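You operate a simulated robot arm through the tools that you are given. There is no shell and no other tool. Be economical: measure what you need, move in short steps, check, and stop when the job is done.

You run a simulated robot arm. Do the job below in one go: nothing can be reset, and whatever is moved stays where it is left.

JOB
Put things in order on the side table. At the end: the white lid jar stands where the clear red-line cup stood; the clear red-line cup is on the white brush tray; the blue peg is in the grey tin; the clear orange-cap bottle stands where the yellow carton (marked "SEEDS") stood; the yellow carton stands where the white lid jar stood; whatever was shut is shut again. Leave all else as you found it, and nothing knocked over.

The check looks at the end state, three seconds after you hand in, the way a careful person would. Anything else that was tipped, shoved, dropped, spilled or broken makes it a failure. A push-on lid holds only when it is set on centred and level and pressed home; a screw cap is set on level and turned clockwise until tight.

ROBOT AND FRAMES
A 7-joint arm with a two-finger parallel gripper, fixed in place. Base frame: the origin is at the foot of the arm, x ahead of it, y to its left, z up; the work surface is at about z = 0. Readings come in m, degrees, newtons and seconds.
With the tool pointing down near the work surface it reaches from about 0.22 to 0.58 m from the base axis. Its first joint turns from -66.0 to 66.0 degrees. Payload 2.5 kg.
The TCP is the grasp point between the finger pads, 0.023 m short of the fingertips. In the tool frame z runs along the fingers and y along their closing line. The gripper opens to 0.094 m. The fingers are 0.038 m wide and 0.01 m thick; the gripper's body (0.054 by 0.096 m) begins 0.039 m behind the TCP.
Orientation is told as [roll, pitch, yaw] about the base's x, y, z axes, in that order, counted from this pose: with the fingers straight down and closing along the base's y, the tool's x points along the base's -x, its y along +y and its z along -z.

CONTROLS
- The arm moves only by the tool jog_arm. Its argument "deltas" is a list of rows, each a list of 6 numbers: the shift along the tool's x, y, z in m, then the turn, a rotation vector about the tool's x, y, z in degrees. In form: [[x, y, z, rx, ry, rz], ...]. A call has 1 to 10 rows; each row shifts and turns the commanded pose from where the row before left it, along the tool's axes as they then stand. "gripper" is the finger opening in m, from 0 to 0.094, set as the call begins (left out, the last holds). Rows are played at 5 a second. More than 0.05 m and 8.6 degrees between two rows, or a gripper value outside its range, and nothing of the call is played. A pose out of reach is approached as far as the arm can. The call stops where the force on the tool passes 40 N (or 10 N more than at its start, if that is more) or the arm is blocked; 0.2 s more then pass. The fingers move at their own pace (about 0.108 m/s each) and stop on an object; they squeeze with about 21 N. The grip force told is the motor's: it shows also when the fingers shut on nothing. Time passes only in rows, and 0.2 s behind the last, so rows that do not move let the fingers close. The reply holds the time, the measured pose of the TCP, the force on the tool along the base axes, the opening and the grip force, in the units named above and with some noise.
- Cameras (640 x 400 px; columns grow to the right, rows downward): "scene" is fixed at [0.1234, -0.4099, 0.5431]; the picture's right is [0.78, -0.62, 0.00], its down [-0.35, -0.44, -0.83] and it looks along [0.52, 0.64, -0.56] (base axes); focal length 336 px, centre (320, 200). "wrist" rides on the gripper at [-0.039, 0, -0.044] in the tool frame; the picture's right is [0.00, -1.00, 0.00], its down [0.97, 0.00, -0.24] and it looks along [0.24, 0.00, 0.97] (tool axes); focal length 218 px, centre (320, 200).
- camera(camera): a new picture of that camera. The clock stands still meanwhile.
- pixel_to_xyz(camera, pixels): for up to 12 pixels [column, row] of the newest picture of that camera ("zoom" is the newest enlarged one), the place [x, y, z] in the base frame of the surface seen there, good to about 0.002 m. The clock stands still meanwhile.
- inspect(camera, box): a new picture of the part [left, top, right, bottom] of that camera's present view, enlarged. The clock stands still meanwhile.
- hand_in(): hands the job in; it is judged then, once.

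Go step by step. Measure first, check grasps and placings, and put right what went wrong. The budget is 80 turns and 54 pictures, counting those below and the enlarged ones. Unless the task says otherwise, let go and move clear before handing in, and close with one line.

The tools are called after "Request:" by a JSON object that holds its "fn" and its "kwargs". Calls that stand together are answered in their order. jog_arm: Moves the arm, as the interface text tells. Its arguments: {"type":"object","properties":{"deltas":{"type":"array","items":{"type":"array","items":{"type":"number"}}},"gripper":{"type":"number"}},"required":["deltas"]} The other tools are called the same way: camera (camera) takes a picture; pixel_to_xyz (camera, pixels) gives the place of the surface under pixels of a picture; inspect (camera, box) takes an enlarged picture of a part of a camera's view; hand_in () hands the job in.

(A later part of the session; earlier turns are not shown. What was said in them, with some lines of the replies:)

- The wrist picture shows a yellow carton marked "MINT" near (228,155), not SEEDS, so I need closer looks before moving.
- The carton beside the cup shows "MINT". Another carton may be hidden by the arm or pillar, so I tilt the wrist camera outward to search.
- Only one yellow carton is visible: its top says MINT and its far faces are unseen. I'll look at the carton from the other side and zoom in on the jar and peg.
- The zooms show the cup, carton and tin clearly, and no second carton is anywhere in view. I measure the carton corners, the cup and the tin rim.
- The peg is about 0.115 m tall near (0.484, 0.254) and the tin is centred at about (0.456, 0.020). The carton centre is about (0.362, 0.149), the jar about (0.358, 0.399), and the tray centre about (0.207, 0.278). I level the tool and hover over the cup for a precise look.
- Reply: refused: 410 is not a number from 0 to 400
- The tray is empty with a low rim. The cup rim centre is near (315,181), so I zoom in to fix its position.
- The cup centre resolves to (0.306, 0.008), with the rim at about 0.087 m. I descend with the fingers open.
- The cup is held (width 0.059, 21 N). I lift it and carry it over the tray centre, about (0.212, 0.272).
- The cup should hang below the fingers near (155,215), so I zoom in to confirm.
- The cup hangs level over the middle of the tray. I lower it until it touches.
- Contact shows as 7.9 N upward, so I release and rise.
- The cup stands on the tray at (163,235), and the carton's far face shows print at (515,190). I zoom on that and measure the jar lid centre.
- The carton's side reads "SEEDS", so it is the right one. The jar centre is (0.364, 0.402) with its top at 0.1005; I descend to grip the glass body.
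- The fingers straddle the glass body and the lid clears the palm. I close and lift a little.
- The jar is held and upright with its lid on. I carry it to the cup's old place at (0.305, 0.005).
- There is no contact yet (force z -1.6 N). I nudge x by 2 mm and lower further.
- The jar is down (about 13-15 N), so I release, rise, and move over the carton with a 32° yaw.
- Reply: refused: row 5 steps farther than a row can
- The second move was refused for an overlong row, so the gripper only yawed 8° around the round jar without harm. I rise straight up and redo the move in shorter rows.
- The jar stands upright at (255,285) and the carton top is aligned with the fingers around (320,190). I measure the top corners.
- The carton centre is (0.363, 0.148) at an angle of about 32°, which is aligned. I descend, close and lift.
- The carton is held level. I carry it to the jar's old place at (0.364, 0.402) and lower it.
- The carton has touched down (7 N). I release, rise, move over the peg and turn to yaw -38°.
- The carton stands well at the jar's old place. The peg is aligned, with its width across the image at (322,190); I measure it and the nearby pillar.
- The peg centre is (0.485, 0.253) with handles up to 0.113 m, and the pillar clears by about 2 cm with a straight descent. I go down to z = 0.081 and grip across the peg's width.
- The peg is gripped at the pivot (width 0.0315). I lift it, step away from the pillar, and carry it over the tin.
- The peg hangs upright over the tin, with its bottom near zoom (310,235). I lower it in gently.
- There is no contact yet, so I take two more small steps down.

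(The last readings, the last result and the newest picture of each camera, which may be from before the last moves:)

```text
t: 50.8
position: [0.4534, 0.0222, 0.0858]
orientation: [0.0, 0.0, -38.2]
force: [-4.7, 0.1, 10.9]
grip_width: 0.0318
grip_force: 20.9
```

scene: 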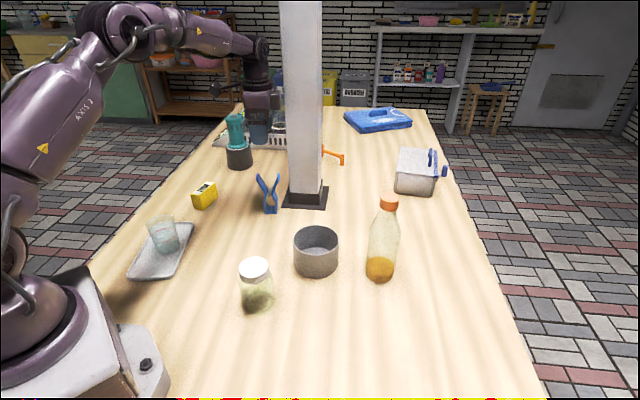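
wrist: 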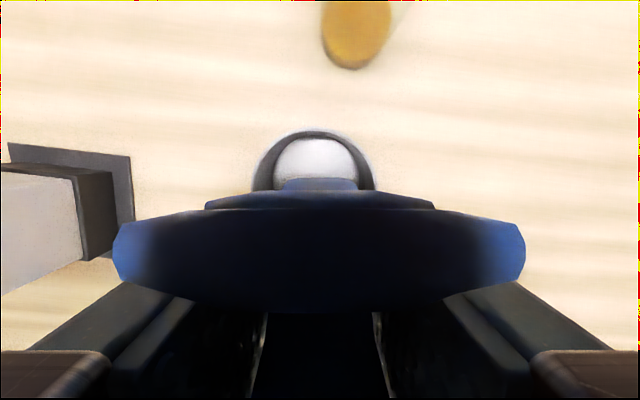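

Contact shows as 10.9 N, so I open just enough and rise straight up.

Request:
{"fn": "jog_arm", "kwargs": {"deltas": [[0, 0, 0, 0, 0, 0], [0, 0, 0, 0, 0, 0], [0, 0, 0, 0, 0, 0]], "gripper": 0.044}}

Request:
{"fn": "jog_arm", "kwargs": {"deltas": [[0, 0, -0.02, 0, 0, 0], [0, 0, -0.04, 0, 0, 0], [0, 0, -0.045, 0, 0, 0], [0, 0, -0.045, 0, 0, 0], [0, 0, -0.04, 0, 0, 0], [0, 0, -0.02, 0, 0, 0]]}}

Request:
{"fn": "camera", "kwargs": {"camera": "scene"}}

Request:
{"fn": "camera", "kwargs": {"camera": "wrist"}}

```text
t: 51.6
position: [0.4533, 0.0218, 0.0853]
orientation: [0.1, 0.0, -38.2]
force: [0.3, -0.9, -0.4]
grip_width: 0.044
grip_force: 0.0
```

```text
t: 53.0
position: [0.4534, 0.0232, 0.2967]
orientation: [0.0, 0.0, -38.1]
force: [-0.7, 0.1, 0.9]
grip_width: 0.0438
grip_force: 0.0
```

```text
18 pictures are left
```

scene: 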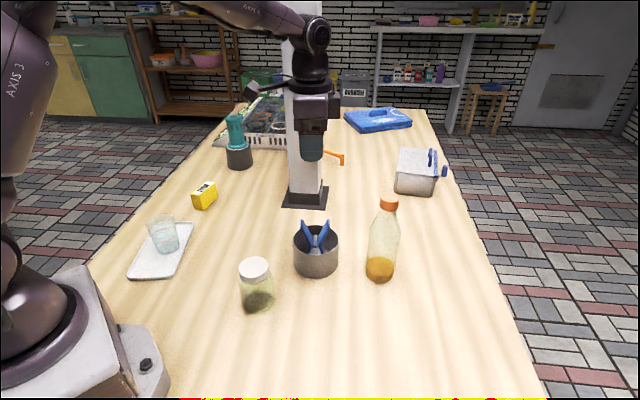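

```text
17 pictures are left
```

wrist: 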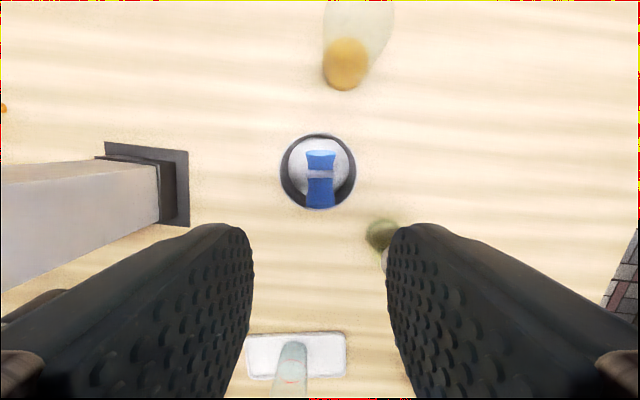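

The peg stands in the tin. Next is the bottle: I turn to yaw 0 and move above it for a measurement.

Request:
{"fn": "jog_arm", "kwargs": {"deltas": [[0, 0, 0, 0, 0, -7.63], [0, 0, 0, 0, 0, -7.63], [0, 0, 0, 0, 0, -7.63], [0, 0, 0, 0, 0, -7.63], [0, 0, 0, 0, 0, -7.63], [-0.0195, -0.0308, 0, 0, 0, 0], [-0.0195, -0.0308, 0, 0, 0, 0], [-0.0195, -0.0308, 0, 0, 0, 0], [-0.0195, -0.0308, 0, 0, 0, 0]], "gripper": 0.094}}

Request:
{"fn": "camera", "kwargs": {"camera": "wrist"}}

Request:
{"fn": "inspect", "kwargs": {"camera": "scene", "box": [340, 185, 430, 290]}}

Request:
{"fn": "pixel_to_xyz", "kwargs": {"camera": "zoom", "pixels": [[345, 30], [345, 60], [320, 50], [375, 50], [345, 75], [345, 90]]}}

```text
t: 55.0
position: [0.5305, -0.1019, 0.2982]
orientation: [0.0, 0.0, -0.1]
force: [0.3, -0.5, 0.1]
grip_width: 0.0938
grip_force: 0.0
```

```text
16 pictures are left
```

wrist: 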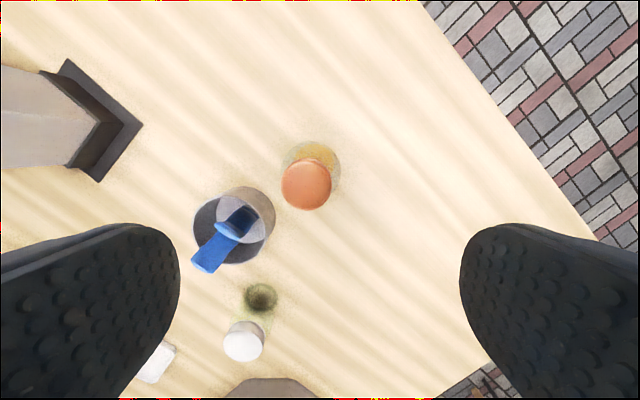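

```text
3.81 times, centred on (385, 238) of scene
```

zoom: 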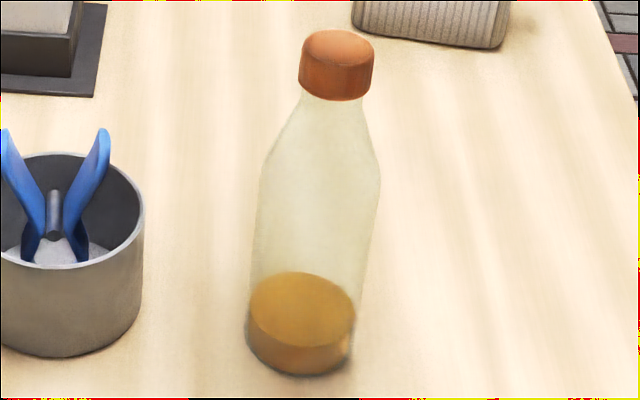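

```text
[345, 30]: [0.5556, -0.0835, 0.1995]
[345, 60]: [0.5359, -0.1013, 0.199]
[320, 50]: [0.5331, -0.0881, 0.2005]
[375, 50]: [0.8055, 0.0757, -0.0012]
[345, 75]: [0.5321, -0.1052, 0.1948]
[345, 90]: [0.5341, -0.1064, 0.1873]
```

The cap spans roughly z 0.178 to 0.20 and overhangs the neck, so I will grip only the cap without twisting it. I measure its centre from the wrist view.

Request:
{"fn": "pixel_to_xyz", "kwargs": {"camera": "wrist", "pixels": [[307, 186], [285, 186], [329, 186], [307, 164], [307, 207]]}}

```text
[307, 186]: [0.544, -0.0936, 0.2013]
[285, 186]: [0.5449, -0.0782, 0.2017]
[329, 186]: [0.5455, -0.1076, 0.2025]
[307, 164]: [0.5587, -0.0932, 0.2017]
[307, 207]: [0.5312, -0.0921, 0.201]
```

The cap centre is (0.5445, -0.093) with its top at 0.2015. I descend and close on the cap.

Request:
{"fn": "jog_arm", "kwargs": {"deltas": [[-0.0135, 0.0085, 0, 0, 0, 0], [0, 0, 0.04, 0, 0, 0], [0, 0, 0.04, 0, 0, 0], [0, 0, 0.024, 0, 0, 0], [0, 0, 0, 0, 0, 0]]}}

Request:
{"fn": "camera", "kwargs": {"camera": "wrist"}}

```text
t: 56.2
position: [0.5457, -0.0927, 0.1933]
orientation: [0.1, 0.0, 0.0]
force: [0.7, 0.6, -0.3]
grip_width: 0.094
grip_force: 0.0
```

```text
14 pictures are left
```

wrist: 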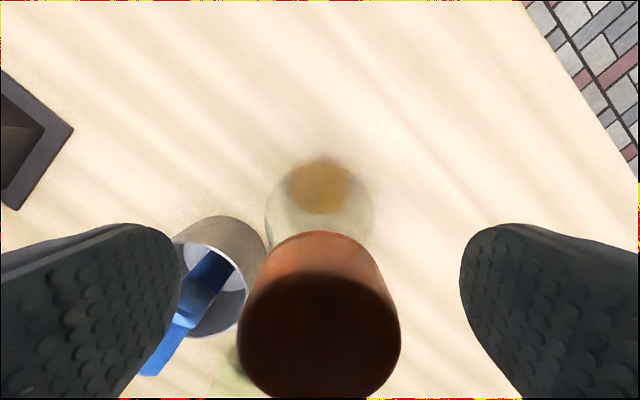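

The cap is centred between the fingers at column 320. I close and test with a small lift.

Request:
{"fn": "jog_arm", "kwargs": {"deltas": [[0, 0, 0, 0, 0, 0], [0, 0, 0, 0, 0, 0], [0, 0, 0, 0, 0, 0], [0, 0, 0, 0, 0, 0]], "gripper": 0.015}}

Request:
{"fn": "jog_arm", "kwargs": {"deltas": [[0, 0, -0.005, 0, 0, 0], [0, 0, -0.01, 0, 0, 0], [0, 0, 0, 0, 0, 0]]}}

Request:
{"fn": "inspect", "kwargs": {"camera": "scene", "box": [340, 165, 440, 290]}}

```text
t: 57.2
position: [0.545, -0.0919, 0.1922]
orientation: [-0.1, 0.0, -0.1]
force: [-0.7, 0.8, 0.0]
grip_width: 0.0359
grip_force: 20.7
```

```text
t: 58.0
position: [0.5442, -0.0913, 0.2085]
orientation: [0.0, -0.1, -0.2]
force: [-0.7, -0.2, -0.9]
grip_width: 0.0356
grip_force: 21.3
```

```text
3.20 times, centred on (390, 228) of scene
```

zoom: 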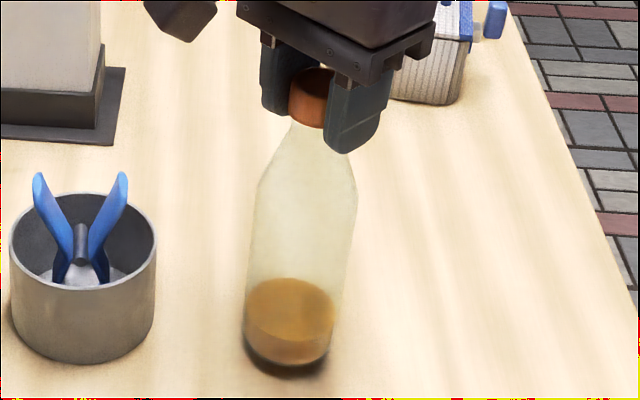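

The whole bottle lifted cleanly, with its cap seated. I lift further while drawing in, to pass clear of the tin and jar.

Request:
{"fn": "jog_arm", "kwargs": {"deltas": [[0, 0, -0.02, 0, 0, 0], [0.0, 0, -0.02, 0, 0, 0], [0.0285, 0, -0.016, 0, 0, 0], [0.0285, 0, -0.016, 0, 0, 0], [0.0285, 0, -0.016, 0, 0, 0], [0.0285, 0, -0.016, 0, 0, 0], [0.0285, 0, -0.016, 0, 0, 0], [0, 0, 0, 0, 0, 0]]}}

Request:
{"fn": "camera", "kwargs": {"camera": "scene"}}

```text
t: 59.8
position: [0.4, -0.0911, 0.3236]
orientation: [0.0, -0.1, -0.1]
force: [-0.1, 0.4, -0.7]
grip_width: 0.0361
grip_force: 21.2
```

```text
12 pictures are left
```

scene: 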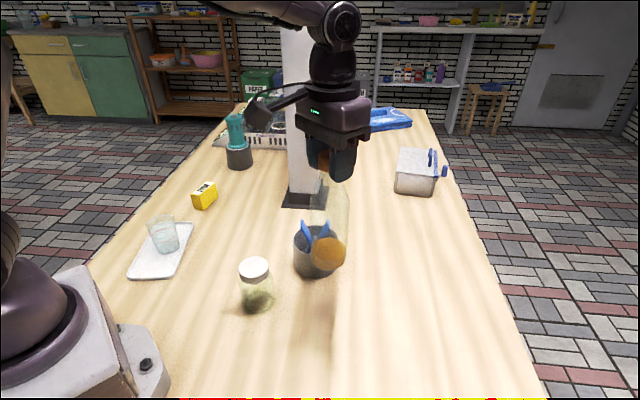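

The bottle is held upright at z of about 0.32. I carry it to the carton's old place at (0.363, 0.148) and lower it.

Request:
{"fn": "jog_arm", "kwargs": {"deltas": [[0.00475, 0.03, 0, 0, 0, 0], [0.00475, 0.03, 0, 0, 0, 0], [0.00475, 0.03, 0, 0, 0, 0], [0.00475, 0.03, 0, 0, 0, 0], [0.00475, 0.03, 0, 0, 0, 0], [0.00475, 0.03, 0, 0, 0, 0], [0.00475, 0.03, 0, 0, 0, 0], [0.00475, 0.03, 0, 0, 0, 0], [0, 0, 0, 0, 0, 0]]}}

Request:
{"fn": "jog_arm", "kwargs": {"deltas": [[0, 0, 0.03, 0, 0, 0], [0, 0, 0.035, 0, 0, 0], [0, 0, 0.03, 0, 0, 0], [0, 0, 0.02, 0, 0, 0], [0, 0, 0.009, 0, 0, 0], [0, 0, 0, 0, 0, 0]]}}

Request:
{"fn": "inspect", "kwargs": {"camera": "scene", "box": [190, 130, 340, 290]}}

```text
t: 61.8
position: [0.3654, 0.1479, 0.3276]
orientation: [0.0, 0.0, -0.2]
force: [-0.2, 0.5, -0.7]
grip_width: 0.0358
grip_force: 20.9
```

```text
t: 63.2
position: [0.3617, 0.1502, 0.2048]
orientation: [0.0, 0.0, -0.1]
force: [-0.2, 0.3, -1.0]
grip_width: 0.0358
grip_force: 20.5
```

```text
2.50 times, centred on (265, 210) of scene
```

zoom: 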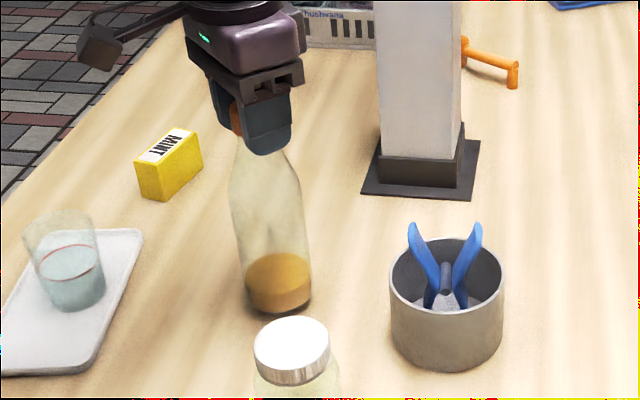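

Everything is clear and the bottle is upright about 1 cm above the table. I lower it in small steps to contact.

Request:
{"fn": "jog_arm", "kwargs": {"deltas": [[0, 0, 0.004, 0, 0, 0], [0, 0, 0.002, 0, 0, 0], [0, 0, 0, 0, 0, 0]]}}

Request:
{"fn": "jog_arm", "kwargs": {"deltas": [[0, 0, 0.0015, 0, 0, 0], [0, 0, 0, 0, 0, 0]]}}

Request:
{"fn": "jog_arm", "kwargs": {"deltas": [[0, 0, 0.001, 0, 0, 0], [0, 0, 0, 0, 0, 0]]}}

```text
t: 64.0
position: [0.3614, 0.1466, 0.1964]
orientation: [0.1, -0.1, -0.1]
force: [0.7, -0.4, -0.1]
grip_width: 0.0358
grip_force: 20.8
```

```text
t: 64.6
position: [0.3608, 0.1476, 0.1935]
orientation: [0.0, 0.0, -0.1]
force: [1.0, 0.4, -1.6]
grip_width: 0.036
grip_force: 20.8
```

```text
t: 65.2
position: [0.3618, 0.1478, 0.1934]
orientation: [0.1, -0.1, -0.1]
force: [0.0, -0.1, -0.5]
grip_width: 0.036
grip_force: 20.8
```

Request:
{"fn": "jog_arm", "kwargs": {"deltas": [[0, 0, 0.001, 0, 0, 0], [0, 0, 0, 0, 0, 0]]}}

Request:
{"fn": "jog_arm", "kwargs": {"deltas": [[0, 0, 0.001, 0, 0, 0], [0, 0, 0, 0, 0, 0]]}}

```text
t: 65.8
position: [0.3604, 0.1475, 0.1937]
orientation: [0.1, 0.0, -0.1]
force: [0.3, 0.1, -1.5]
grip_width: 0.0359
grip_force: 21.3
```

```text
t: 66.4
position: [0.3605, 0.1476, 0.1925]
orientation: [0.0, 0.0, -0.1]
force: [0.1, -0.3, 0.2]
grip_width: 0.0359
grip_force: 20.9
```

Request:
{"fn": "jog_arm", "kwargs": {"deltas": [[0, 0, 0.001, 0, 0, 0], [0, 0, 0, 0, 0, 0]]}}

Request:
{"fn": "jog_arm", "kwargs": {"deltas": [[0, 0, 0.001, 0, 0, 0], [0, 0, 0, 0, 0, 0]]}}

```text
t: 67.0
position: [0.3622, 0.148, 0.1923]
orientation: [0.0, -0.1, 0.0]
force: [-1.3, -0.9, 7.3]
grip_width: 0.0359
grip_force: 20.6
```

```text
t: 67.6
position: [0.3634, 0.1476, 0.1912]
orientation: [-0.1, -0.2, -0.1]
force: [-2.3, -1.9, 17.6]
grip_width: 0.036
grip_force: 21.1
```

The bottle is firmly on the table, so I release, rise and take final pictures.

Request:
{"fn": "jog_arm", "kwargs": {"deltas": [[0, 0, -0.001, 0, 0, 0], [0, 0, 0, 0, 0, 0]]}}

Request:
{"fn": "jog_arm", "kwargs": {"deltas": [[0, 0, 0, 0, 0, 0], [0, 0, 0, 0, 0, 0], [0, 0, 0, 0, 0, 0]], "gripper": 0.09}}

Request:
{"fn": "jog_arm", "kwargs": {"deltas": [[0, 0, -0.03, 0, 0, 0], [0, 0, -0.04, 0, 0, 0], [0, 0, -0.04, 0, 0, 0], [0, 0, -0.04, 0, 0, 0], [0, 0, 0, 0, 0, 0]]}}

Request:
{"fn": "camera", "kwargs": {"camera": "scene"}}

Request:
{"fn": "inspect", "kwargs": {"camera": "scene", "box": [120, 150, 350, 320]}}

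Request:
{"fn": "camera", "kwargs": {"camera": "wrist"}}

```text
t: 68.2
position: [0.3636, 0.1484, 0.1924]
orientation: [0.0, -0.1, 0.0]
force: [1.4, -0.8, 3.5]
grip_width: 0.0359
grip_force: 20.9
```

```text
t: 69.0
position: [0.3621, 0.1486, 0.1927]
orientation: [0.1, -0.1, 0.0]
force: [-0.2, -0.1, 0.5]
grip_width: 0.0901
grip_force: 0.1
```

```text
t: 70.2
position: [0.3634, 0.1471, 0.3445]
orientation: [0.0, 0.0, -0.1]
force: [-0.1, 0.4, 0.1]
grip_width: 0.0898
grip_force: 0.0
```

```text
10 pictures are left
```

scene: 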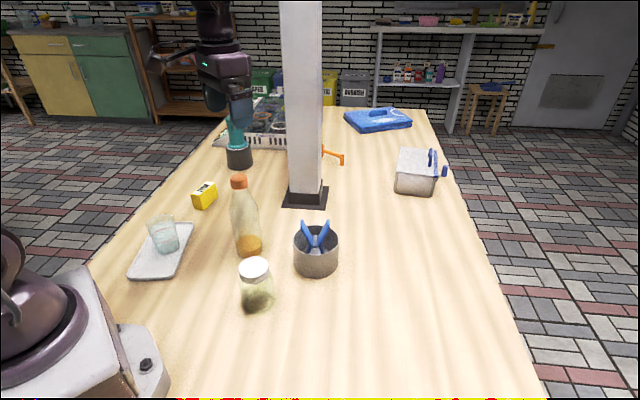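

```text
2.35 times, centred on (235, 235) of scene
```

zoom: 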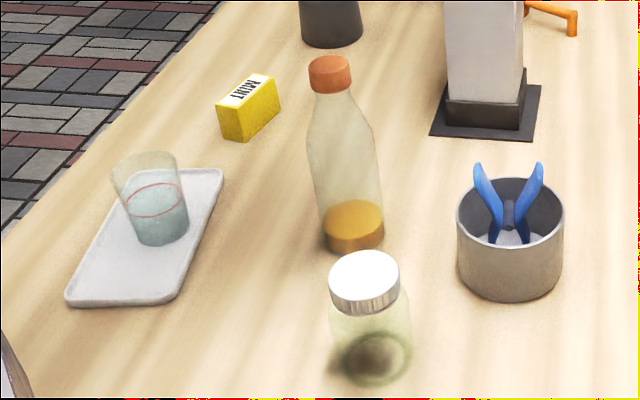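

```text
8 pictures are left
```

wrist: 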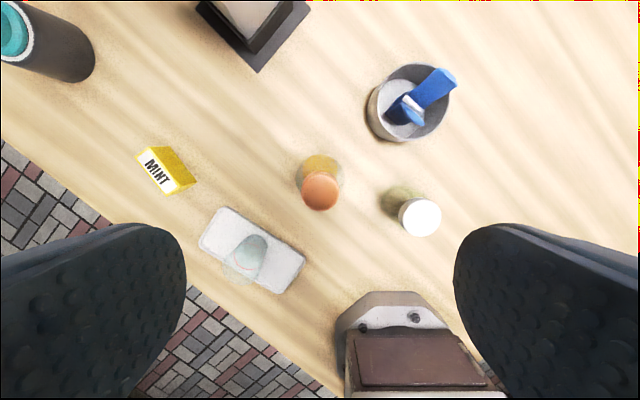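

All five items stand where asked and upright: cup (163,235), jar (256,285), bottle (245,215), carton (204,195), peg in tin (316,240). The lid and cap are on and the gripper is clear, so I hand in.

Request:
{"fn": "hand_in", "kwargs": {}}

```text
The job is handed in.
```

The job is handed in: jar, cup, peg, bottle and carton are all in their places and upright, the jar lid and bottle cap stayed on throughout, and nothing else was moved.
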